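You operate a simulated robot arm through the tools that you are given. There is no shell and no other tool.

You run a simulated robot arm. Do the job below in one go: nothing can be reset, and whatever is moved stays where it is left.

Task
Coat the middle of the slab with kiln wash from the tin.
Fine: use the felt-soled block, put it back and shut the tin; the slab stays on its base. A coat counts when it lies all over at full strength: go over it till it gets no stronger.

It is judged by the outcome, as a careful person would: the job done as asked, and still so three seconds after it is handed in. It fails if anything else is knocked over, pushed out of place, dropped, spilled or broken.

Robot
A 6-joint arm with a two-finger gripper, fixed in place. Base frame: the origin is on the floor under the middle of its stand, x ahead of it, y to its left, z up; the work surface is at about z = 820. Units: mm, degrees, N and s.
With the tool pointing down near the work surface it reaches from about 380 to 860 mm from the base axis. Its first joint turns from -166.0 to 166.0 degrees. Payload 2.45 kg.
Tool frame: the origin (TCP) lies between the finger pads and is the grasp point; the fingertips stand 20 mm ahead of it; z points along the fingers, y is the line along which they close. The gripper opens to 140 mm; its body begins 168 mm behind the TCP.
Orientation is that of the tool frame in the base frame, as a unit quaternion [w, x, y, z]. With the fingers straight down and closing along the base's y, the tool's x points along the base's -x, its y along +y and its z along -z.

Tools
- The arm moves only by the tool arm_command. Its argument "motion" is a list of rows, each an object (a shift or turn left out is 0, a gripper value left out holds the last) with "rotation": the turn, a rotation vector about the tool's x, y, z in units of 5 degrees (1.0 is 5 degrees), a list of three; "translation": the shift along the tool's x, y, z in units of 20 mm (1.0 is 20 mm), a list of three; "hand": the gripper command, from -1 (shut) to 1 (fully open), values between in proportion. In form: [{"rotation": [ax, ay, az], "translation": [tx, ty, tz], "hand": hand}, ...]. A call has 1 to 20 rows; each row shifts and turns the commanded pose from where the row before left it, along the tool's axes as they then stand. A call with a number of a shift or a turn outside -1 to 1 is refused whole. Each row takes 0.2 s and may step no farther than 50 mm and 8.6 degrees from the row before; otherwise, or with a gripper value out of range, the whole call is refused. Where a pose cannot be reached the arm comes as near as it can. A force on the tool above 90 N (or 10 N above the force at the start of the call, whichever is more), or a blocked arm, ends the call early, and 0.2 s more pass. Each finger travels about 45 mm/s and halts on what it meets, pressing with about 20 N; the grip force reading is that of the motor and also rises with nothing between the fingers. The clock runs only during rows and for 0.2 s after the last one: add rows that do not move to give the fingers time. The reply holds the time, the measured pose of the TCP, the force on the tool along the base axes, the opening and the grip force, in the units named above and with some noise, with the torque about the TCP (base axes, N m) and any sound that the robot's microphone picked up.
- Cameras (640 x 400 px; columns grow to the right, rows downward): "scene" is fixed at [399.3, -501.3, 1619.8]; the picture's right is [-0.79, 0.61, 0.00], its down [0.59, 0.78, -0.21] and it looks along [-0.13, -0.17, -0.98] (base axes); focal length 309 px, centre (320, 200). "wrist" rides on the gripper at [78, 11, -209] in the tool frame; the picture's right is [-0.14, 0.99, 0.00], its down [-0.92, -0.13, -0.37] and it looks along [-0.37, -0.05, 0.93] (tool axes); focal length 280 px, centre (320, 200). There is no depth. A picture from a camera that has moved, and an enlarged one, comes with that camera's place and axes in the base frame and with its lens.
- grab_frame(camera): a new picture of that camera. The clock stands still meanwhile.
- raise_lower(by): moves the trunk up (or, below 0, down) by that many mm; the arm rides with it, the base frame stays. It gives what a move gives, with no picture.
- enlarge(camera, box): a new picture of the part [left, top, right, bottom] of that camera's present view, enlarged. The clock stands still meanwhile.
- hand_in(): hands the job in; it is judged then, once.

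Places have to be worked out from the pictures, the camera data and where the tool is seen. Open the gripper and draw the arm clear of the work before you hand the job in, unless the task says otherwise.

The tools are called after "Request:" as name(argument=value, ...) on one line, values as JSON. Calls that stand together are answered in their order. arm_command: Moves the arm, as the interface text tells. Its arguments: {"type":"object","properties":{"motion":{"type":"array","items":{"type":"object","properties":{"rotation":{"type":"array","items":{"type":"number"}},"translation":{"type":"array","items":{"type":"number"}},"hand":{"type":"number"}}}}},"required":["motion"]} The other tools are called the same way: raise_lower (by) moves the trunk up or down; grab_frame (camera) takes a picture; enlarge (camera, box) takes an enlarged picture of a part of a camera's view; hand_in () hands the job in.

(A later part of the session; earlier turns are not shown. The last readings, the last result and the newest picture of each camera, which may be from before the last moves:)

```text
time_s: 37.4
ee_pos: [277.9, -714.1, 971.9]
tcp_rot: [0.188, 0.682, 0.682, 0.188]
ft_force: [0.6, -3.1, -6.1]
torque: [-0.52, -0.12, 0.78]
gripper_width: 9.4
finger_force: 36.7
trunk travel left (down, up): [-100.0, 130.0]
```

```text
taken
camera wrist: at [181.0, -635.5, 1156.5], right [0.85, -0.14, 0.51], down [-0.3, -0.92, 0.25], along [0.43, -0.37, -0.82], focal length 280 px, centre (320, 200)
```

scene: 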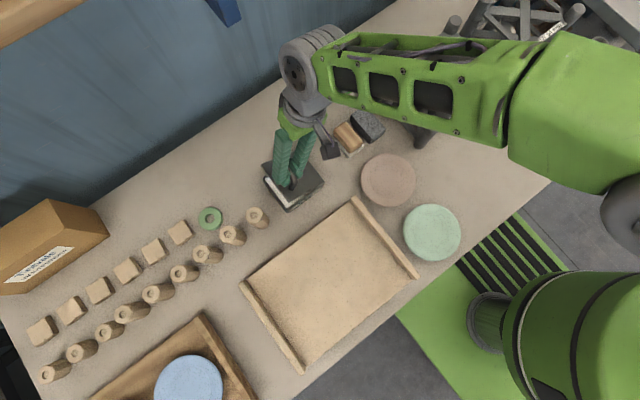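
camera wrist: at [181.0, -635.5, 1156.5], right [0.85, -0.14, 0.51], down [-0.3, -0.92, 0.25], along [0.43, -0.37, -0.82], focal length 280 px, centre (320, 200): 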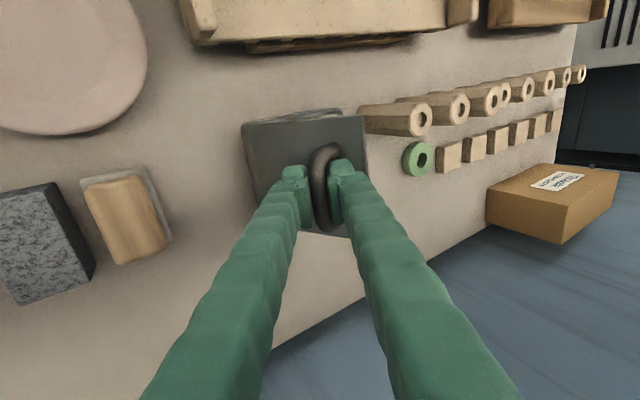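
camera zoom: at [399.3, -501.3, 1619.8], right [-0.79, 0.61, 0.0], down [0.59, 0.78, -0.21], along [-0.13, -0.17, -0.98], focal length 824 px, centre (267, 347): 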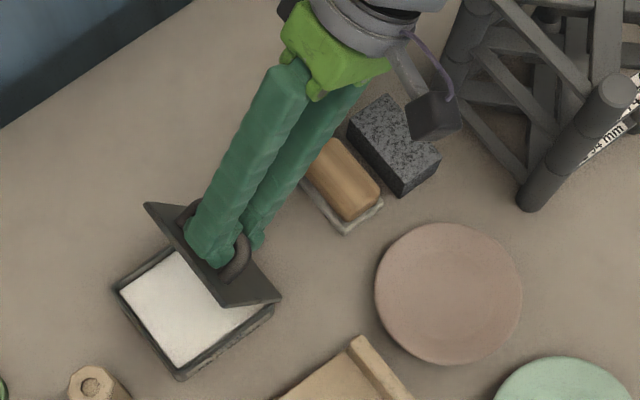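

Forces are small and the lid is about 64° open with the tool at only 31°. I continue to about 88°.

Request:
arm_command(motion=[{"rotation": [-0.768, 0, 0], "translation": [0, -0.57, -0.394]}, {"rotation": [-0.768, 0, 0], "translation": [0, -0.5975, -0.354]}, {}])

Request:
arm_command(motion=[{"rotation": [-0.768, 0, 0], "translation": [0, -0.6215, -0.3125]}, {}])

Request:
enlarge(camera="scene", box=[240, 70, 440, 220])

```text
time_s: 38.2
ee_pos: [248.7, -714.5, 973.6]
tcp_rot: [0.232, 0.668, 0.668, 0.232]
ft_force: [1.0, -1.8, -4.7]
torque: [-0.79, -0.15, 0.73]
gripper_width: 9.3
finger_force: 37.1
trunk travel left (down, up): [-100.0, 130.0]
```

```text
time_s: 38.8
ee_pos: [234.9, -714.2, 969.5]
tcp_rot: [0.255, 0.66, 0.659, 0.256]
ft_force: [2.9, -2.5, -3.1]
torque: [-1.19, -0.22, 0.42]
gripper_width: 9.5
finger_force: 37.3
trunk travel left (down, up): [-100.0, 130.0]
```

```text
2.67 times, centred on (340, 145) of scene
camera zoom: at [399.3, -501.3, 1619.8], right [-0.79, 0.61, 0.0], down [0.59, 0.78, -0.21], along [-0.13, -0.17, -0.98], focal length 824 px, centre (267, 347)
```

zoom: 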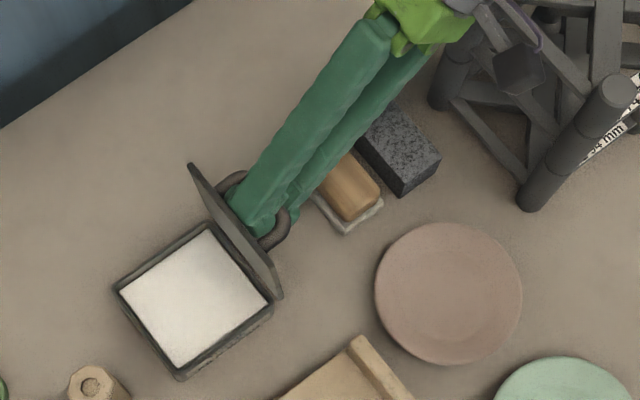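

The lid is nearly vertical with low forces. I go on past vertical in small steps, watching for the hinge stop.

Request:
arm_command(motion=[{"rotation": [-0.768, 0, 0], "translation": [0, -0.6425, -0.2695]}, {}])

Request:
arm_command(motion=[{"rotation": [-0.768, 0, 0], "translation": [0, -0.661, -0.2255]}, {}])

Request:
enlarge(camera="scene", box=[240, 70, 440, 220])

```text
time_s: 39.4
ee_pos: [223.4, -714.2, 966.0]
tcp_rot: [0.277, 0.65, 0.651, 0.278]
ft_force: [2.2, -1.8, -0.7]
torque: [-1.3, -0.22, 0.36]
gripper_width: 9.4
finger_force: 37.3
trunk travel left (down, up): [-100.0, 130.0]
```

```text
time_s: 40.0
ee_pos: [211.1, -714.6, 958.4]
tcp_rot: [0.298, 0.641, 0.641, 0.299]
ft_force: [2.5, 2.4, -0.7]
torque: [-1.41, -0.27, 0.21]
gripper_width: 9.3
finger_force: 36.9
trunk travel left (down, up): [-100.0, 130.0]
```

```text
2.67 times, centred on (340, 145) of scene
camera zoom: at [399.3, -501.3, 1619.8], right [-0.79, 0.61, 0.0], down [0.59, 0.78, -0.21], along [-0.13, -0.17, -0.98], focal length 824 px, centre (267, 347)
```

zoom: 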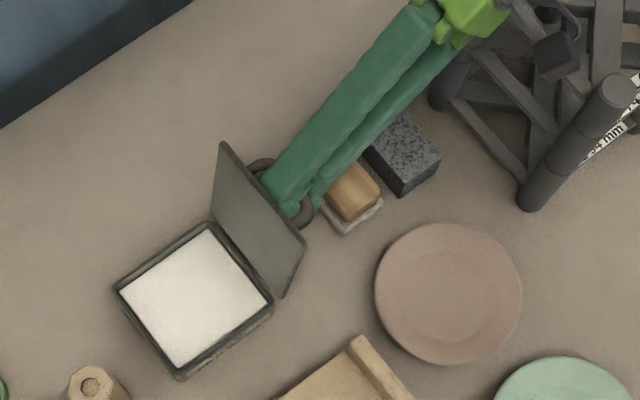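

The lid is at roughly 104° and moving freely. I try another few degrees to find its stop.

Request:
arm_command(motion=[{"translation": [0, -0.3165, -0.101]}, {}])

Request:
arm_command(motion=[{"rotation": [-0.6, 0, 0], "translation": [0, -0.32, -0.09]}, {}])

Request:
enlarge(camera="scene", box=[240, 70, 440, 220])

```text
time_s: 40.6
ee_pos: [204.6, -713.3, 955.5]
tcp_rot: [0.299, 0.64, 0.641, 0.299]
ft_force: [0.8, -0.9, -1.8]
torque: [-1.12, -0.04, 0.56]
gripper_width: 9.5
finger_force: 36.5
trunk travel left (down, up): [-100.0, 130.0]
```

```text
time_s: 41.2
ee_pos: [202.4, -715.0, 952.9]
tcp_rot: [0.316, 0.632, 0.633, 0.316]
ft_force: [24.1, -6.7, 13.1]
torque: [-0.32, 0.0, 1.38]
gripper_width: 9.6
finger_force: 36.7
trunk travel left (down, up): [-100.0, 130.0]
```

```text
2.67 times, centred on (340, 145) of scene
camera zoom: at [399.3, -501.3, 1619.8], right [-0.79, 0.61, 0.0], down [0.59, 0.78, -0.21], along [-0.13, -0.17, -0.98], focal length 824 px, centre (267, 347)
```

zoom: 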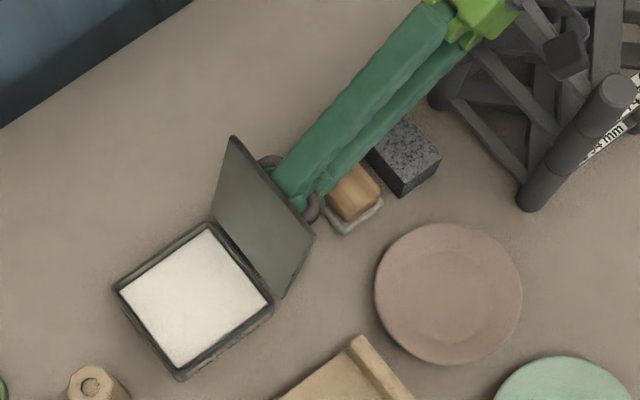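

The stop is reached at about 110° (force rises to 24 N). I back off 2 mm, release the bar slightly and withdraw along the fingers.

Request:
arm_command(motion=[{"translation": [0, 0.15, 0.02]}, {}, {"hand": -0.78}, {"hand": -0.78}, {"hand": -0.78}])

Request:
enlarge(camera="scene", box=[240, 70, 440, 220])

```text
time_s: 42.4
ee_pos: [201.1, -713.6, 953.4]
tcp_rot: [0.315, 0.633, 0.633, 0.315]
ft_force: [0.8, -3.8, 2.3]
torque: [0.06, -0.04, -0.07]
gripper_width: 16.1
finger_force: 0.9
trunk travel left (down, up): [-100.0, 130.0]
```

```text
2.67 times, centred on (340, 145) of scene
camera zoom: at [399.3, -501.3, 1619.8], right [-0.79, 0.61, 0.0], down [0.59, 0.78, -0.21], along [-0.13, -0.17, -0.98], focal length 824 px, centre (267, 347)
```

zoom: 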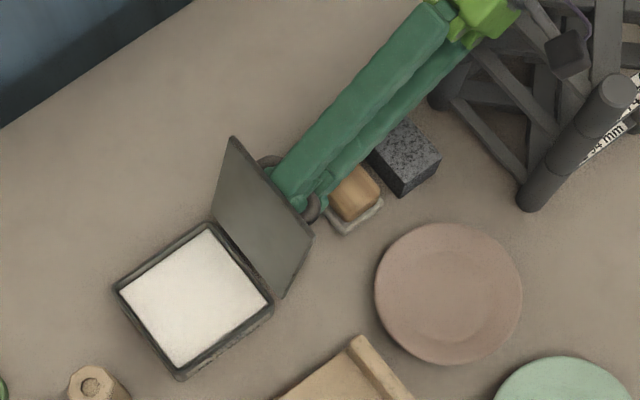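

The bar is free and the lid rests at its stop. I withdraw 36 mm along the fingers, then straight up, and bring the tool back to vertical.

Request:
arm_command(motion=[{"translation": [0, 0, -0.6]}, {"translation": [0, 0, -0.6]}, {"translation": [0, 0, -0.6]}, {"translation": [0, 0.8, -0.6]}, {"translation": [0, 0.8, -0.6]}, {"translation": [0, 0.8, -0.6]}, {"translation": [0, 0.8, -0.6]}, {"translation": [0, 0.8, -0.6]}, {}])

Request:
arm_command(motion=[{"rotation": [0.9622, 0, 0]}, {"rotation": [0.9622, 0, 0]}, {"rotation": [0.9622, 0, 0]}, {"rotation": [0.9622, 0, 0]}, {"rotation": [0.9622, 0, 0]}, {"rotation": [0.9622, 0, 0]}, {"rotation": [0.9622, 0, 0]}, {"rotation": [0.9622, 0, 0]}, {"rotation": [0.9622, 0, 0]}, {"rotation": [0.9622, 0, 0]}, {"rotation": [0.9622, 0, 0]}, {}])

Request:
grab_frame(camera="wrist")

Request:
grab_frame(camera="scene")

```text
time_s: 44.4
ee_pos: [173.7, -714.9, 1076.3]
tcp_rot: [0.315, 0.633, 0.633, 0.316]
ft_force: [-0.3, 0.8, 0.0]
torque: [0.02, 0.0, -0.01]
gripper_width: 15.4
finger_force: 0.0
trunk travel left (down, up): [-100.0, 130.0]
```

```text
time_s: 47.0
ee_pos: [173.6, -714.3, 1075.7]
tcp_rot: [-0.001, 0.707, 0.707, -0.001]
ft_force: [0.0, -0.4, -0.1]
torque: [-0.01, -0.01, -0.04]
gripper_width: 15.4
finger_force: 0.0
trunk travel left (down, up): [-100.0, 130.0]
```

```text
taken
camera wrist: at [185.6, -635.4, 1283.3], right [0.99, -0.14, 0.0], down [-0.13, -0.92, 0.37], along [-0.05, -0.37, -0.93], focal length 280 px, centre (320, 200)
```

wrist: 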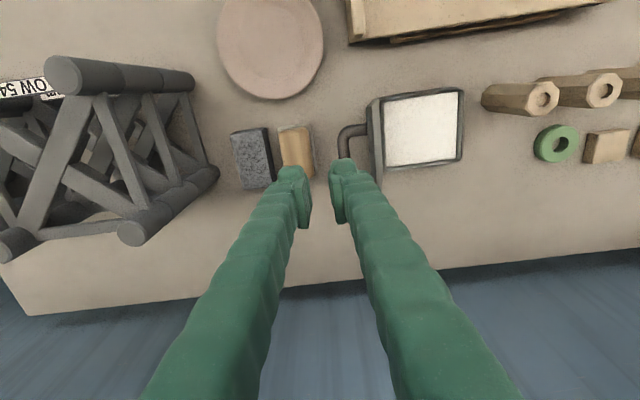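

```text
taken
```

scene: 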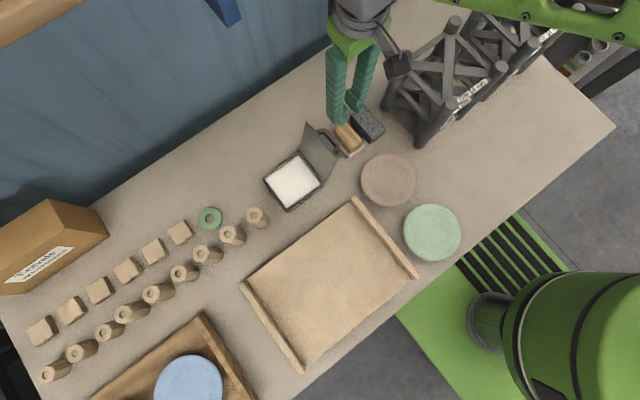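

The lid stays open at its stop and nothing has shifted. I now go over the felt block at (136,−724) to look at the finger gaps, opening to 70 mm.

Request:
arm_command(motion=[{"translation": [-0.12, -0.47, 0.5], "hand": 0.0}, {"translation": [-0.12, -0.47, 0.5], "hand": 0.0}, {"translation": [-0.12, -0.47, 0.5], "hand": 0.0}, {"translation": [-0.12, -0.47, 0.5], "hand": 0.0}, {"hand": 0.0}])

Request:
grab_frame(camera="wrist")

Request:
enlarge(camera="wrist", box=[210, 90, 410, 240])

Request:
enlarge(camera="scene", box=[310, 90, 410, 180])

```text
time_s: 48.2
ee_pos: [134.3, -724.8, 1034.5]
tcp_rot: [0.0, 0.707, 0.707, 0.0]
ft_force: [-0.3, -0.7, 0.9]
torque: [0.02, -0.01, 0.02]
gripper_width: 70.0
finger_force: 0.1
trunk travel left (down, up): [-100.0, 130.0]
```

```text
taken
camera wrist: at [147.2, -645.2, 1243.0], right [0.99, -0.14, 0.0], down [-0.13, -0.92, 0.37], along [-0.05, -0.37, -0.93], focal length 280 px, centre (320, 200)
```

wrist: 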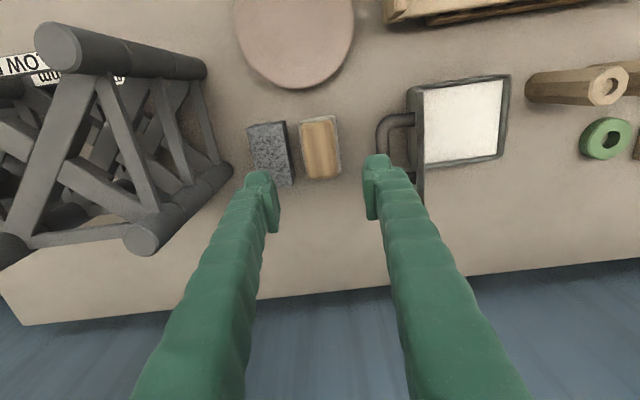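

```text
2.67 times, centred on (310, 165) of wrist
camera zoom: at [147.2, -645.2, 1243.0], right [0.99, -0.14, 0.0], down [-0.13, -0.92, 0.37], along [-0.05, -0.37, -0.93], focal length 748 px, centre (347, 293)
```

zoom: 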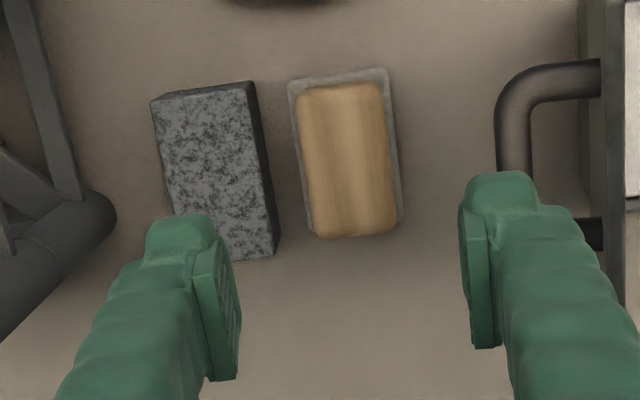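

```text
4.44 times, centred on (360, 135) of scene
camera zoom: at [399.3, -501.3, 1619.8], right [-0.79, 0.61, 0.0], down [0.59, 0.78, -0.21], along [-0.13, -0.17, -0.98], focal length 1374 px, centre (142, 489)
```

zoom: 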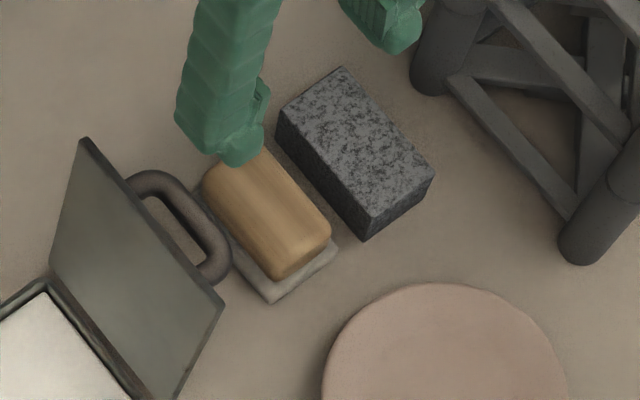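

The wood grip spans about x 114–158 (top z≈860), but only ~22 mm separates it from the speckled block (+x face at 92.5), too tight for a finger. I'll grip it lengthwise along y instead, so I turn the tool back 90° with the opening at ~92 mm.

Request:
arm_command(motion=[{"rotation": [0, 0, -1], "hand": 0.314}, {"rotation": [0, 0, -1]}, {"rotation": [0, 0, -1]}, {"rotation": [0, 0, -1]}, {"rotation": [0, 0, -1]}, {"rotation": [0, 0, -1]}, {"rotation": [0, 0, -1]}, {"rotation": [0, 0, -1]}, {"rotation": [0, 0, -1]}, {"rotation": [0, 0, -1]}, {"rotation": [0, 0, -1]}, {"rotation": [0, 0, -1]}, {"rotation": [0, 0, -1]}, {"rotation": [0, 0, -1]}, {"rotation": [0, 0, -1]}, {"rotation": [0, 0, -1]}, {"rotation": [0, 0, -1]}, {"rotation": [0, 0, -1]}, {}])

Request:
grab_frame(camera="wrist")

Request:
enlarge(camera="wrist", box=[210, 90, 450, 240])

```text
time_s: 52.2
ee_pos: [136.5, -723.4, 1035.0]
tcp_rot: [-0.001, -0.001, 1.0, 0.0]
ft_force: [0.1, -0.6, -0.1]
torque: [-0.02, 0.04, -0.03]
gripper_width: 92.0
finger_force: 0.0
trunk travel left (down, up): [-100.0, 130.0]
```

```text
taken
camera wrist: at [58.9, -712.0, 1243.4], right [0.14, 0.99, 0.0], down [0.92, -0.13, 0.37], along [0.37, -0.05, -0.93], focal length 280 px, centre (320, 200)
```

wrist: 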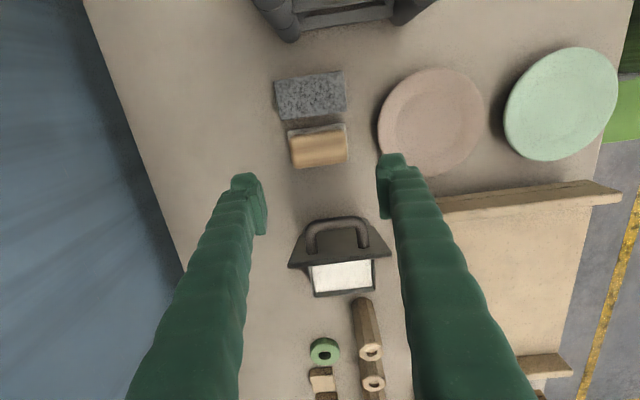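

```text
2.67 times, centred on (330, 165) of wrist
camera zoom: at [58.9, -712.0, 1243.4], right [0.14, 0.99, 0.0], down [0.92, -0.13, 0.37], along [0.37, -0.05, -0.93], focal length 748 px, centre (293, 293)
```

zoom: 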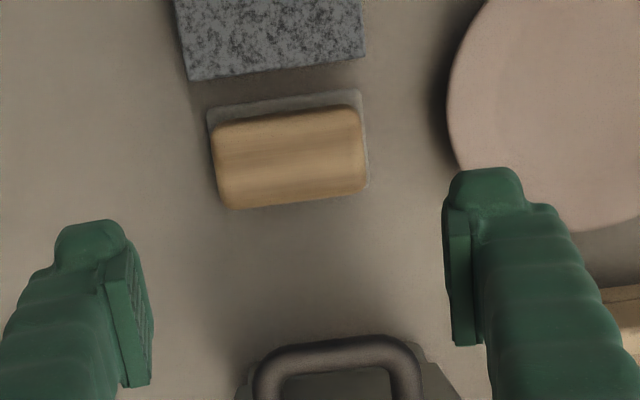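

The block's centre is confirmed at (136,−724), wood y −761…−686, and the finger gaps are clear. I descend to z≈858 (tips about 8 mm above the felt).

Request:
arm_command(motion=[{"translation": [0, 0, 1]}, {"translation": [0, 0, 1]}, {"translation": [0, 0, 1]}, {"translation": [0, 0, 1]}, {"translation": [0, 0, 1]}, {"translation": [0, 0, 1]}, {"translation": [0, 0, 1]}, {"translation": [0, 0, 1]}, {}])

Request:
grab_frame(camera="wrist")

Request:
enlarge(camera="scene", box=[300, 80, 430, 180])

```text
time_s: 54.2
ee_pos: [134.8, -723.7, 876.4]
tcp_rot: [0.0, 0.0, 1.0, 0.0]
ft_force: [0.0, 0.0, -0.7]
torque: [0.05, 0.0, -0.01]
gripper_width: 92.0
finger_force: 0.1
trunk travel left (down, up): [-100.0, 130.0]
```

```text
taken
camera wrist: at [58.9, -712.5, 1083.6], right [0.14, 0.99, 0.0], down [0.92, -0.13, 0.37], along [0.37, -0.05, -0.93], focal length 280 px, centre (320, 200)
```

wrist: 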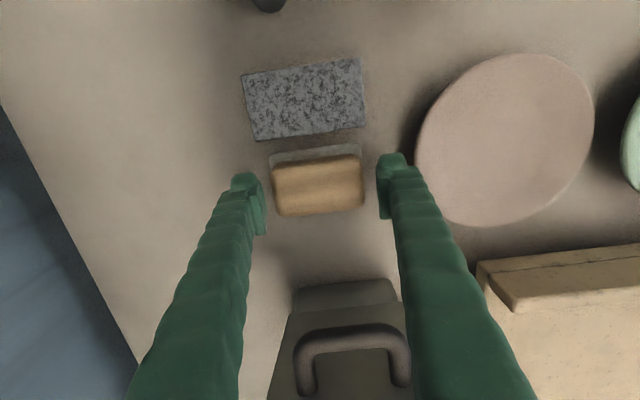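

```text
4.00 times, centred on (365, 130) of scene
camera zoom: at [399.3, -501.3, 1619.8], right [-0.79, 0.61, 0.0], down [0.59, 0.78, -0.21], along [-0.13, -0.17, -0.98], focal length 1237 px, centre (140, 480)
```

zoom: 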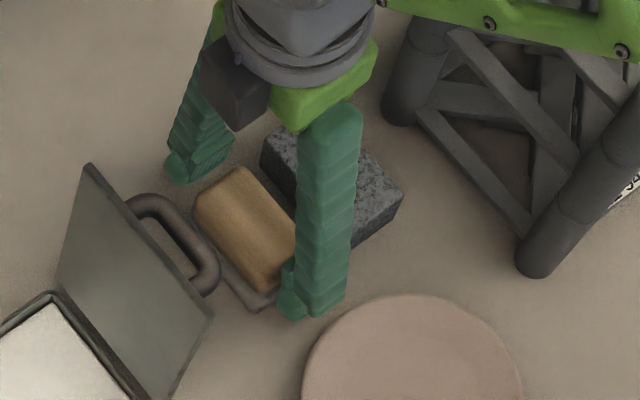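

The block sits centred between the fingers. I descend 17 mm more and close on the wood's ends.

Request:
arm_command(motion=[{"translation": [0, 0, 0.5]}, {"translation": [0, 0, 0.35]}, {}, {"hand": -0.3}, {"hand": -0.3}, {"hand": -0.3}, {"hand": -0.3}])

Request:
grab_frame(camera="wrist")

```text
time_s: 55.8
ee_pos: [135.4, -722.7, 859.2]
tcp_rot: [-0.001, 0.0, 1.0, 0.0]
ft_force: [0.2, 0.0, 1.3]
torque: [0.03, 0.01, 0.0]
gripper_width: 78.4
finger_force: 20.2
trunk travel left (down, up): [-100.0, 130.0]
```

```text
taken
camera wrist: at [59.1, -712.3, 1067.0], right [0.14, 0.99, 0.0], down [0.92, -0.13, 0.37], along [0.37, -0.05, -0.93], focal length 280 px, centre (320, 200)
```

wrist: 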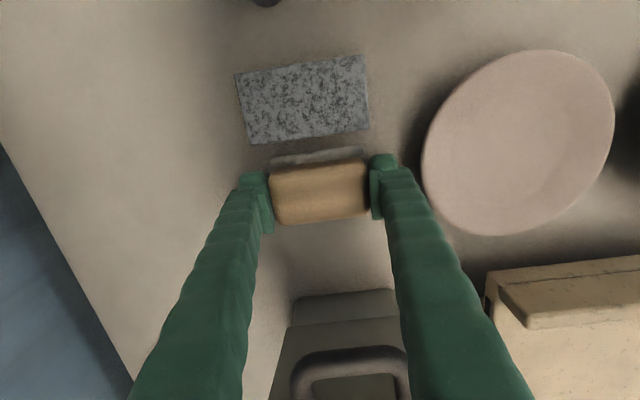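

The wood is gripped at 78.4 mm. I lift gently 20 mm first and check the hold.

Request:
arm_command(motion=[{"hand": -0.5}, {"hand": -0.5}, {"translation": [0, 0, -0.25]}, {"translation": [0, 0, -0.25]}, {"translation": [0, 0, -0.5]}, {}])

Request:
grab_frame(camera="wrist")

```text
time_s: 57.2
ee_pos: [136.3, -723.5, 878.7]
tcp_rot: [0.0, -0.001, 1.0, -0.001]
ft_force: [0.6, 0.2, -0.9]
torque: [-0.02, 0.01, 0.0]
gripper_width: 78.4
finger_force: 19.6
trunk travel left (down, up): [-100.0, 130.0]
```

```text
taken
camera wrist: at [59.2, -712.3, 1086.4], right [0.14, 0.99, 0.0], down [0.92, -0.13, 0.37], along [0.37, -0.05, -0.93], focal length 280 px, centre (320, 200)
```

wrist: 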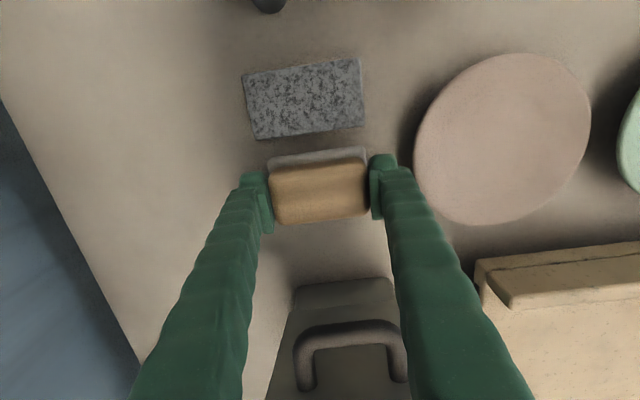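

The block is held firmly and is light. I raise it to z≈1060 to pass over the open lid, then carry it over the tin.

Request:
arm_command(motion=[{"translation": [0, 0, -0.91]}, {"translation": [0, 0, -0.91]}, {"translation": [0, 0, -0.91]}, {"translation": [0, 0, -0.91]}, {"translation": [0, 0, -0.91]}, {"translation": [0, 0, -0.91]}, {"translation": [0, 0, -0.91]}, {"translation": [0, 0, -0.91]}, {"translation": [0, 0, -0.91]}, {"translation": [0, 0, -0.91]}, {}])

Request:
arm_command(motion=[{"translation": [-0.94, 0.0575, 0]}, {"translation": [-0.94, 0.0575, 0]}, {"translation": [-0.94, 0.0575, 0]}, {"translation": [-0.94, 0.0575, 0]}, {"translation": [-0.94, 0.0575, 0]}, {"translation": [-0.94, 0.0575, 0]}, {"translation": [-0.94, 0.0575, 0]}, {"translation": [-0.94, 0.0575, 0]}, {"translation": [-0.94, 0.0575, 0]}, {"translation": [-0.94, 0.0575, 0]}, {}])

Request:
grab_frame(camera="wrist")

Request:
enlarge(camera="scene", box=[240, 110, 380, 220])

```text
time_s: 59.6
ee_pos: [135.5, -723.3, 1060.4]
tcp_rot: [0.0, 0.0, 1.0, 0.0]
ft_force: [-0.7, -0.9, -0.9]
torque: [0.01, 0.03, 0.0]
gripper_width: 78.4
finger_force: 19.9
trunk travel left (down, up): [-100.0, 130.0]
```

```text
time_s: 62.0
ee_pos: [324.1, -711.8, 1060.8]
tcp_rot: [0.0, 0.0, 1.0, 0.0]
ft_force: [0.5, 0.0, -0.6]
torque: [-0.01, 0.01, 0.03]
gripper_width: 77.9
finger_force: 19.5
trunk travel left (down, up): [-100.0, 130.0]
```

```text
taken
camera wrist: at [247.3, -700.7, 1268.3], right [0.14, 0.99, 0.0], down [0.92, -0.13, 0.37], along [0.36, -0.05, -0.93], focal length 280 px, centre (320, 200)
```

wrist: 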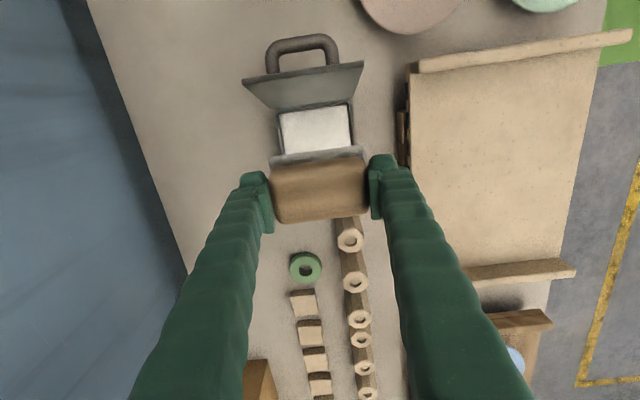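

```text
3.64 times, centred on (310, 165) of scene
camera zoom: at [399.3, -501.3, 1619.8], right [-0.79, 0.61, 0.0], down [0.59, 0.78, -0.21], along [-0.13, -0.17, -0.98], focal length 1124 px, centre (356, 327)
```

zoom: 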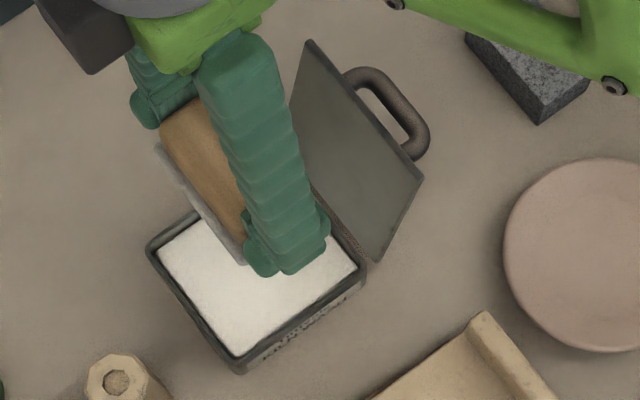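

The block is right over the tin (interior y ≈ −757…−665, block ±41 about −712). I descend to just above the rim and check the alignment.

Request:
arm_command(motion=[{"translation": [0, 0, 1]}, {"translation": [0, 0, 1]}, {"translation": [0, 0, 1]}, {"translation": [0, 0, 1]}, {"translation": [0, 0, 1]}, {"translation": [0, 0, 1]}, {"translation": [0, 0, 0.8]}, {}])

Request:
grab_frame(camera="wrist")

Request:
enlarge(camera="wrist", box=[220, 60, 420, 240])

Request:
enlarge(camera="scene", box=[250, 130, 350, 220])

```text
time_s: 63.8
ee_pos: [324.4, -710.7, 925.0]
tcp_rot: [0.001, 0.0, 1.0, 0.0]
ft_force: [-0.6, -0.3, 0.0]
torque: [0.0, -0.05, -0.01]
gripper_width: 77.6
finger_force: 19.5
trunk travel left (down, up): [-100.0, 130.0]
```

```text
taken
camera wrist: at [247.0, -700.3, 1132.0], right [0.14, 0.99, 0.0], down [0.92, -0.13, 0.37], along [0.37, -0.05, -0.93], focal length 280 px, centre (320, 200)
```

wrist: 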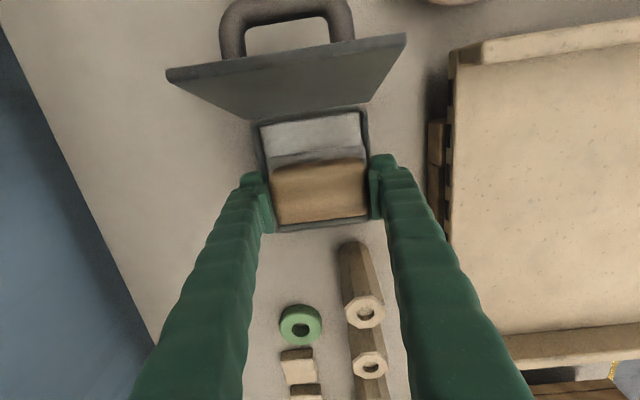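

```text
2.22 times, centred on (320, 150) of wrist
camera zoom: at [247.0, -700.3, 1132.0], right [0.14, 0.99, 0.0], down [0.92, -0.13, 0.37], along [0.37, -0.05, -0.93], focal length 623 px, centre (320, 311)
```

zoom: 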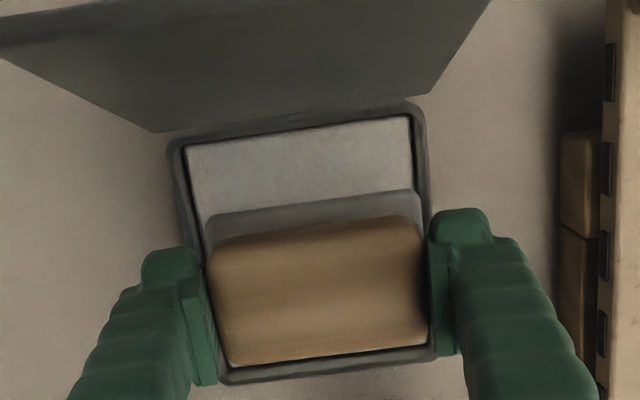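

```text
4.44 times, centred on (300, 175) of scene
camera zoom: at [399.3, -501.3, 1619.8], right [-0.79, 0.61, 0.0], down [0.59, 0.78, -0.21], along [-0.13, -0.17, -0.98], focal length 1374 px, centre (409, 311)
```

zoom: 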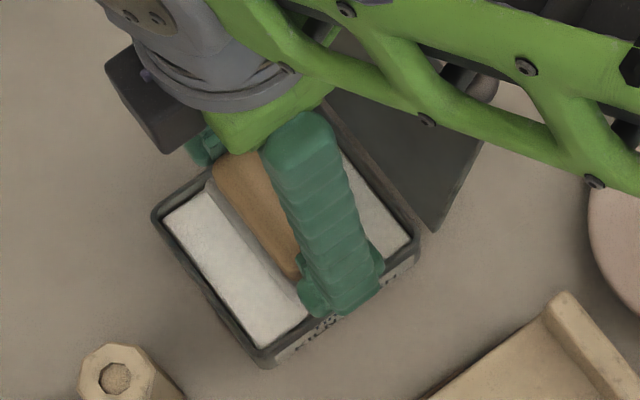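

The felt is inside the opening (sole y −753…−670 vs interior −760…−667), so I shift 1.5 mm to −y and lower toward the wash, watching force.

Request:
arm_command(motion=[{"translation": [0, -0.075, 0.3]}, {"translation": [0, 0, 0.3]}, {"translation": [0, 0, 0.2]}, {}])

Request:
arm_command(motion=[{"translation": [0, 0, 0.15]}, {}])

Request:
arm_command(motion=[{"translation": [0, 0, 0.15]}, {}])

```text
time_s: 64.8
ee_pos: [323.5, -712.2, 908.2]
tcp_rot: [0.0, 0.0, 1.0, 0.0]
ft_force: [0.3, -0.2, -1.0]
torque: [0.01, 0.0, -0.03]
gripper_width: 77.8
finger_force: 19.8
trunk travel left (down, up): [-100.0, 130.0]
```

```text
time_s: 65.4
ee_pos: [324.0, -713.3, 905.4]
tcp_rot: [0.0, 0.0, 1.0, 0.001]
ft_force: [0.0, -0.3, -1.0]
torque: [0.0, 0.03, 0.01]
gripper_width: 77.6
finger_force: 20.3
trunk travel left (down, up): [-100.0, 130.0]
```

```text
time_s: 66.0
ee_pos: [323.9, -713.8, 901.2]
tcp_rot: [0.0, 0.0, 1.0, 0.0]
ft_force: [0.8, 1.1, -0.8]
torque: [0.01, -0.02, 0.01]
gripper_width: 77.7
finger_force: 20.1
trunk travel left (down, up): [-100.0, 130.0]
```

No contact yet at sole height ≈864. I continue down in 2 mm steps.

Request:
arm_command(motion=[{"translation": [0, 0, 0.1]}, {}])

Request:
arm_command(motion=[{"translation": [0, 0, 0.1]}, {}])

Request:
enlarge(camera="scene", box=[250, 130, 350, 220])

Request:
enlarge(camera="wrist", box=[220, 60, 420, 240])

```text
time_s: 66.6
ee_pos: [324.2, -712.2, 900.9]
tcp_rot: [-0.001, 0.0, 1.0, 0.0]
ft_force: [0.7, -0.3, -0.3]
torque: [0.0, 0.0, -0.02]
gripper_width: 77.3
finger_force: 19.9
trunk travel left (down, up): [-100.0, 130.0]
```

```text
time_s: 67.2
ee_pos: [323.8, -712.8, 898.4]
tcp_rot: [0.0, -0.001, 1.0, 0.0]
ft_force: [0.3, 0.5, -1.0]
torque: [-0.01, -0.02, -0.02]
gripper_width: 77.7
finger_force: 20.5
trunk travel left (down, up): [-100.0, 130.0]
```

```text
4.44 times, centred on (300, 175) of scene
camera zoom: at [399.3, -501.3, 1619.8], right [-0.79, 0.61, 0.0], down [0.59, 0.78, -0.21], along [-0.13, -0.17, -0.98], focal length 1374 px, centre (409, 311)
```

zoom: 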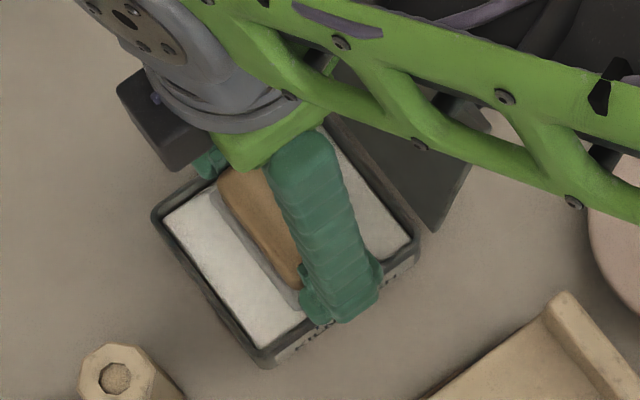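

```text
2.22 times, centred on (320, 150) of wrist
camera zoom: at [247.1, -701.9, 1106.1], right [0.14, 0.99, 0.0], down [0.92, -0.13, 0.37], along [0.37, -0.05, -0.93], focal length 623 px, centre (320, 311)
```

zoom: 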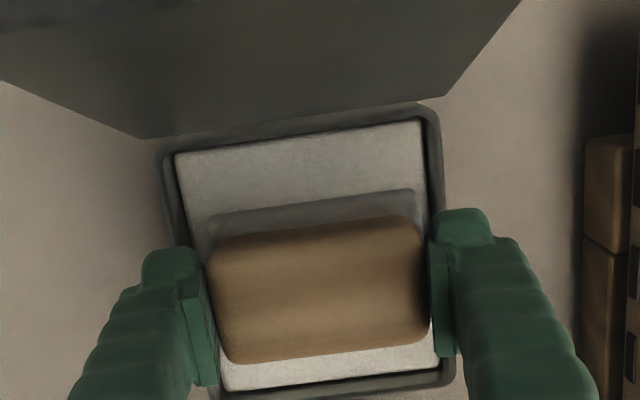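

Still free at sole ≈860. I go on in 2 mm steps, keeping an eye on the fingertips versus rim (rim ≈872, tips now ≈878).

Request:
arm_command(motion=[{"translation": [0, 0, 0.1]}, {}])

Request:
arm_command(motion=[{"translation": [0, 0, 0.1]}, {}])

Request:
enlarge(camera="wrist", box=[220, 100, 420, 260])

```text
time_s: 67.8
ee_pos: [324.4, -713.9, 898.3]
tcp_rot: [0.001, 0.0, 1.0, 0.0]
ft_force: [-0.9, 1.8, 11.6]
torque: [0.28, 0.2, -0.03]
gripper_width: 77.7
finger_force: 19.9
trunk travel left (down, up): [-100.0, 130.0]
```

```text
time_s: 68.4
ee_pos: [322.9, -713.7, 896.2]
tcp_rot: [0.001, 0.0, 1.0, -0.002]
ft_force: [-0.1, 0.6, 23.7]
torque: [0.03, 0.32, 0.04]
gripper_width: 78.1
finger_force: 20.3
trunk travel left (down, up): [-100.0, 130.0]
```

```text
2.50 times, centred on (320, 180) of wrist
camera zoom: at [246.8, -701.1, 1104.7], right [0.14, 0.99, 0.0], down [0.92, -0.13, 0.37], along [0.37, -0.05, -0.93], focal length 701 px, centre (320, 250)
```

zoom: 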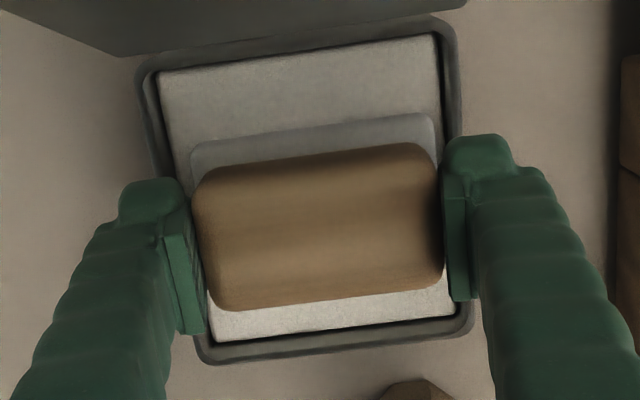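

A firm contact (24 N) came at TCP z≈896.5, i.e. the sole at ≈859, most likely the felt on the wash. I check in the scene view that it isn't the fingertips on the rim.

Request:
enlarge(camera="scene", box=[275, 150, 345, 210])

Request:
enlarge(camera="wrist", box=[350, 130, 440, 220])

```text
6.67 times, centred on (310, 180) of scene
camera zoom: at [399.3, -501.3, 1619.8], right [-0.79, 0.61, 0.0], down [0.59, 0.78, -0.21], along [-0.13, -0.17, -0.98], focal length 2061 px, centre (387, 333)
```

zoom: 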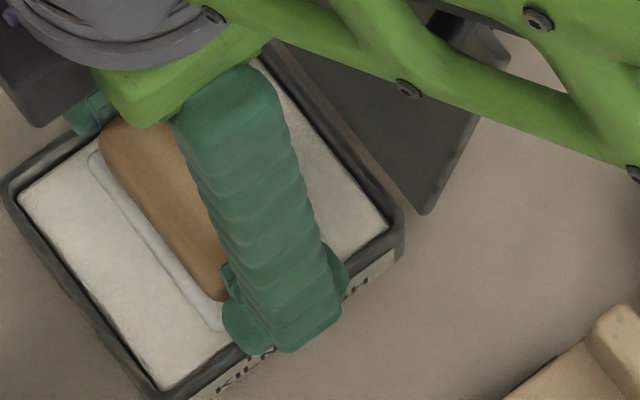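

```text
4.44 times, centred on (395, 175) of wrist
camera zoom: at [246.8, -701.1, 1104.7], right [0.14, 0.99, 0.0], down [0.92, -0.13, 0.37], along [0.37, -0.05, -0.93], focal length 1246 px, centre (-13, 311)
```

zoom: 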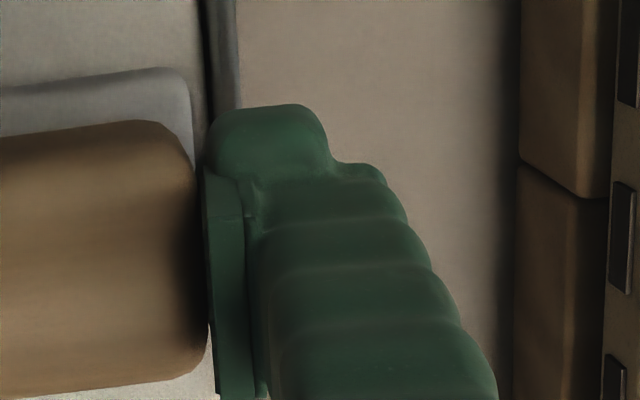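

The felt edge already looks whiter, so it is taking up wash. I dwell a second, ease up and then lift 30 mm to look.

Request:
arm_command(motion=[{}, {}, {}, {"translation": [0, 0, -0.1]}, {"translation": [0, 0, -0.3]}, {"translation": [0, 0, -0.5]}, {"translation": [0, 0, -0.6]}, {}])

Request:
enlarge(camera="wrist", box=[220, 60, 420, 240])

Request:
enlarge(camera="scene", box=[250, 130, 350, 220])

```text
time_s: 70.2
ee_pos: [323.4, -712.6, 924.1]
tcp_rot: [0.0, 0.001, 1.0, 0.0]
ft_force: [-0.4, -0.3, -0.7]
torque: [0.01, 0.02, -0.02]
gripper_width: 78.1
finger_force: 19.7
trunk travel left (down, up): [-100.0, 130.0]
```

```text
2.22 times, centred on (320, 150) of wrist
camera zoom: at [246.8, -701.8, 1132.3], right [0.14, 0.99, 0.0], down [0.92, -0.13, 0.37], along [0.36, -0.05, -0.93], focal length 623 px, centre (320, 311)
```

zoom: 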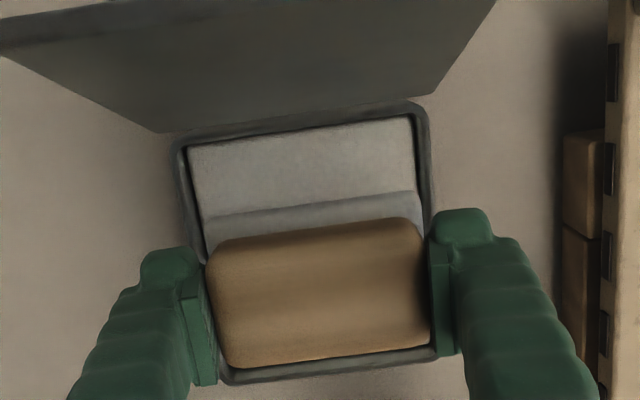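

```text
4.44 times, centred on (300, 175) of scene
camera zoom: at [399.3, -501.3, 1619.8], right [-0.79, 0.61, 0.0], down [0.59, 0.78, -0.21], along [-0.13, -0.17, -0.98], focal length 1374 px, centre (409, 311)
```

zoom: 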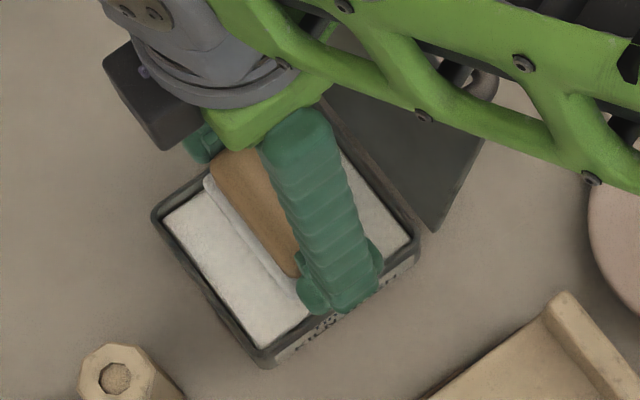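

The sole is now white all over, i.e. loaded. I lift to z≈985 and carry it to the slab, starting at (289,−464) near the −x end.

Request:
arm_command(motion=[{"translation": [0, 0, -1]}, {"translation": [0, 0, -1]}, {"translation": [0, 0, -1]}, {"translation": [0.135, 0.955, 0]}, {"translation": [0.135, 0.955, 0]}, {"translation": [0.135, 0.955, 0]}, {"translation": [0.135, 0.955, 0]}, {"translation": [0.135, 0.955, 0]}, {"translation": [0.135, 0.955, 0]}, {"translation": [0.135, 0.955, 0]}, {"translation": [0.135, 0.955, 0]}, {"translation": [0.135, 0.955, 0]}, {"translation": [0.135, 0.955, 0]}, {"translation": [0.135, 0.955, 0]}, {"translation": [0.135, 0.955, 0]}, {"translation": [0.135, 0.955, 0]}, {}])

Request:
grab_frame(camera="wrist")

Request:
grab_frame(camera="scene")

```text
time_s: 73.8
ee_pos: [288.8, -464.6, 984.3]
tcp_rot: [0.0, 0.0, 1.0, 0.001]
ft_force: [-0.3, -0.3, -0.1]
torque: [-0.04, -0.01, 0.06]
gripper_width: 77.9
finger_force: 19.8
trunk travel left (down, up): [-100.0, 130.0]
```

```text
taken
camera wrist: at [212.2, -453.0, 1192.3], right [0.14, 0.99, 0.0], down [0.92, -0.13, 0.37], along [0.37, -0.05, -0.93], focal length 280 px, centre (320, 200)
```

wrist: 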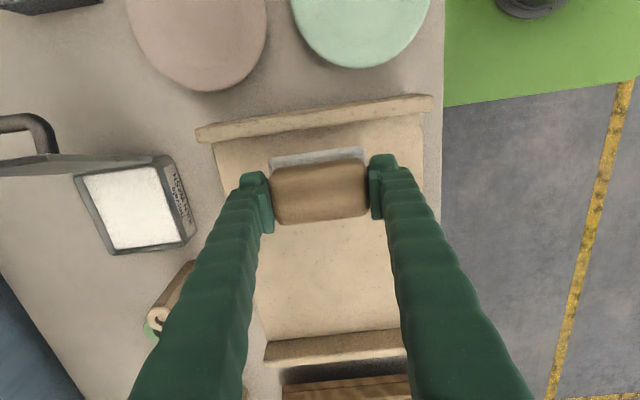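

```text
taken
```

scene: 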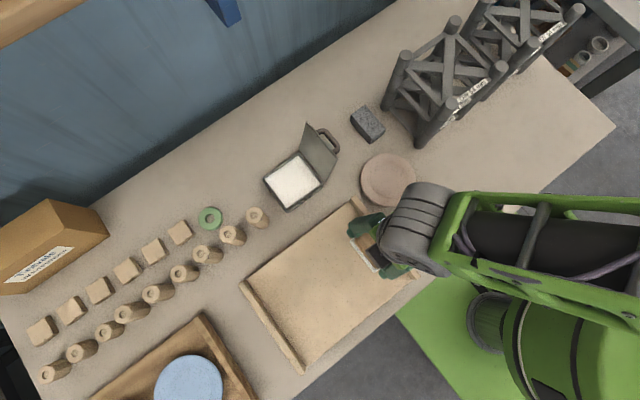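

Positioned over the slab's −x end with ~11 mm to the batten. I lower near the surface, then step down to feel contact.

Request:
arm_command(motion=[{"translation": [0, 0, 0.9]}, {"translation": [0, 0, 0.9]}, {"translation": [0, 0, 0.7]}, {}])

Request:
arm_command(motion=[{"translation": [0, 0, 0.15]}, {}])

Request:
arm_command(motion=[{"translation": [0, 0, 0.15]}, {}])

```text
time_s: 74.8
ee_pos: [289.0, -465.7, 933.6]
tcp_rot: [0.0, 0.0, 1.0, 0.001]
ft_force: [0.6, -1.5, -0.9]
torque: [0.0, 0.01, -0.01]
gripper_width: 78.1
finger_force: 20.3
trunk travel left (down, up): [-100.0, 130.0]
```

```text
time_s: 75.4
ee_pos: [287.0, -465.7, 930.4]
tcp_rot: [0.0, 0.0, 1.0, 0.0]
ft_force: [0.8, 0.2, -0.2]
torque: [0.03, 0.02, 0.02]
gripper_width: 78.3
finger_force: 20.0
trunk travel left (down, up): [-100.0, 130.0]
```

```text
time_s: 76.0
ee_pos: [287.8, -463.3, 927.5]
tcp_rot: [0.0, 0.0, 1.0, 0.0]
ft_force: [-0.2, -0.5, -1.2]
torque: [-0.01, 0.01, 0.01]
gripper_width: 78.1
finger_force: 20.0
trunk travel left (down, up): [-100.0, 130.0]
```

No contact yet at TCP z≈928. I keep stepping down 2 mm at a time.

Request:
arm_command(motion=[{"translation": [0, 0, 0.1]}, {}])

Request:
arm_command(motion=[{"translation": [0, 0, 0.1]}, {}])

Request:
arm_command(motion=[{"translation": [0, 0, 0.1]}, {}])

```text
time_s: 76.6
ee_pos: [288.8, -465.0, 927.4]
tcp_rot: [0.0, 0.0, 1.0, 0.0]
ft_force: [0.4, 0.3, -1.4]
torque: [-0.01, -0.03, 0.01]
gripper_width: 78.0
finger_force: 19.5
trunk travel left (down, up): [-100.0, 130.0]
```

```text
time_s: 77.2
ee_pos: [288.6, -465.0, 925.4]
tcp_rot: [0.0, 0.0, 1.0, 0.0]
ft_force: [0.2, -0.2, -0.9]
torque: [-0.01, 0.01, 0.01]
gripper_width: 77.9
finger_force: 19.8
trunk travel left (down, up): [-100.0, 130.0]
```

```text
time_s: 77.8
ee_pos: [289.4, -464.3, 922.0]
tcp_rot: [0.0, 0.0, 1.0, 0.0]
ft_force: [-0.4, 0.4, -0.6]
torque: [0.01, -0.06, 0.01]
gripper_width: 77.8
finger_force: 19.9
trunk travel left (down, up): [-100.0, 130.0]
```

Still free at sole ≈884. I continue in 1.5 mm steps.

Request:
arm_command(motion=[{"translation": [0, 0, 0.075]}, {}])

Request:
arm_command(motion=[{"translation": [0, 0, 0.075]}, {}])

Request:
arm_command(motion=[{"translation": [0, 0, 0.075]}, {}])

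```text
time_s: 78.4
ee_pos: [289.3, -466.3, 921.2]
tcp_rot: [0.0, 0.0, 1.0, -0.001]
ft_force: [0.7, -0.3, -0.7]
torque: [-0.01, 0.01, 0.04]
gripper_width: 78.5
finger_force: 19.8
trunk travel left (down, up): [-100.0, 130.0]
```

```text
time_s: 79.0
ee_pos: [289.6, -463.6, 919.6]
tcp_rot: [0.0, 0.0, 1.0, 0.0]
ft_force: [1.1, 0.3, -1.3]
torque: [0.0, 0.0, 0.03]
gripper_width: 78.2
finger_force: 19.5
trunk travel left (down, up): [-100.0, 130.0]
```

```text
time_s: 79.6
ee_pos: [289.0, -463.4, 916.3]
tcp_rot: [0.0, 0.0, 1.0, 0.0]
ft_force: [0.0, -0.2, 0.2]
torque: [-0.01, -0.01, 0.03]
gripper_width: 78.1
finger_force: 19.8
trunk travel left (down, up): [-100.0, 130.0]
```

Sole ≈879, still almost no force. I take further small steps.

Request:
arm_command(motion=[{"translation": [0, 0, 0.075]}, {}])

Request:
arm_command(motion=[{"translation": [0, 0, 0.075]}, {}])

Request:
enlarge(camera="wrist", box=[200, 60, 440, 260])

```text
time_s: 80.2
ee_pos: [288.5, -464.3, 916.6]
tcp_rot: [0.0, 0.0, 1.0, 0.0]
ft_force: [0.5, -0.1, -0.5]
torque: [0.0, -0.01, 0.03]
gripper_width: 78.4
finger_force: 20.6
trunk travel left (down, up): [-100.0, 130.0]
```

```text
time_s: 80.8
ee_pos: [288.4, -463.4, 915.6]
tcp_rot: [0.001, 0.0, 1.0, 0.0]
ft_force: [-1.8, 0.7, 10.3]
torque: [0.42, 0.17, 0.03]
gripper_width: 78.0
finger_force: 19.8
trunk travel left (down, up): [-100.0, 130.0]
```

```text
2.00 times, centred on (320, 160) of wrist
camera zoom: at [211.6, -453.3, 1123.5], right [0.14, 0.99, 0.0], down [0.92, -0.13, 0.37], along [0.37, -0.05, -0.93], focal length 561 px, centre (320, 280)
```

zoom: 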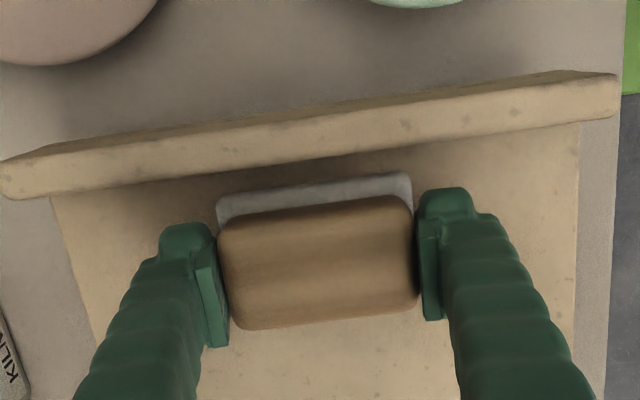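

Contact at 10 N (slab surface ≈877). I draw the first part of a stroke along +x and look at what's deposited.

Request:
arm_command(motion=[{"translation": [-0.5, 0, 0]}, {"translation": [-0.6, 0, 0]}, {"translation": [-0.6, 0, 0]}, {"translation": [-0.6, 0, 0]}, {"translation": [-0.6, 0, 0]}, {"translation": [-0.6, 0, 0]}])

Request:
grab_frame(camera="wrist")

Request:
enlarge(camera="scene", box=[230, 180, 430, 380])

```text
time_s: 82.2
ee_pos: [358.3, -463.4, 916.3]
tcp_rot: [0.0, 0.0, 1.0, 0.001]
ft_force: [-3.9, -0.1, 13.3]
torque: [-0.12, 0.13, 0.02]
gripper_width: 78.1
finger_force: 19.2
trunk travel left (down, up): [-100.0, 130.0]
```

```text
taken
camera wrist: at [281.1, -452.7, 1123.2], right [0.14, 0.99, 0.0], down [0.92, -0.13, 0.37], along [0.37, -0.05, -0.93], focal length 280 px, centre (320, 200)
```

wrist: 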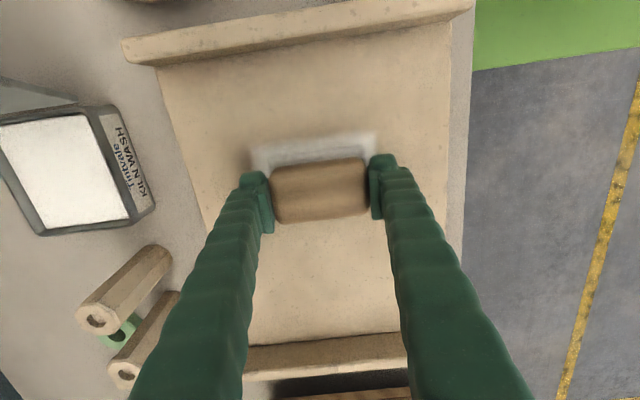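

```text
2.00 times, centred on (330, 280) of scene
camera zoom: at [399.3, -501.3, 1619.8], right [-0.79, 0.61, 0.0], down [0.59, 0.78, -0.21], along [-0.13, -0.17, -0.98], focal length 618 px, centre (300, 40)
```

zoom: 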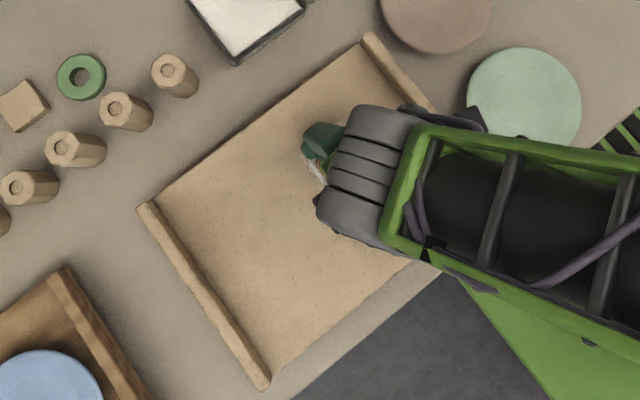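

I enlarge the wrist view behind the block to judge the deposit.

Request:
enlarge(camera="wrist", box=[140, 20, 460, 220])

```text
2.00 times, centred on (300, 120) of wrist
camera zoom: at [281.1, -452.7, 1123.2], right [0.14, 0.99, 0.0], down [0.92, -0.13, 0.37], along [0.37, -0.05, -0.93], focal length 561 px, centre (360, 360)
```

zoom: 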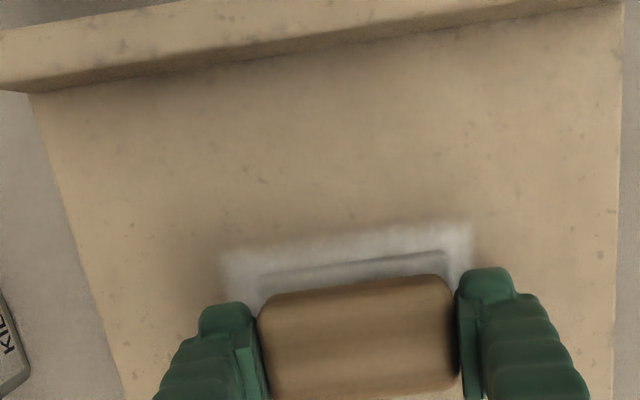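

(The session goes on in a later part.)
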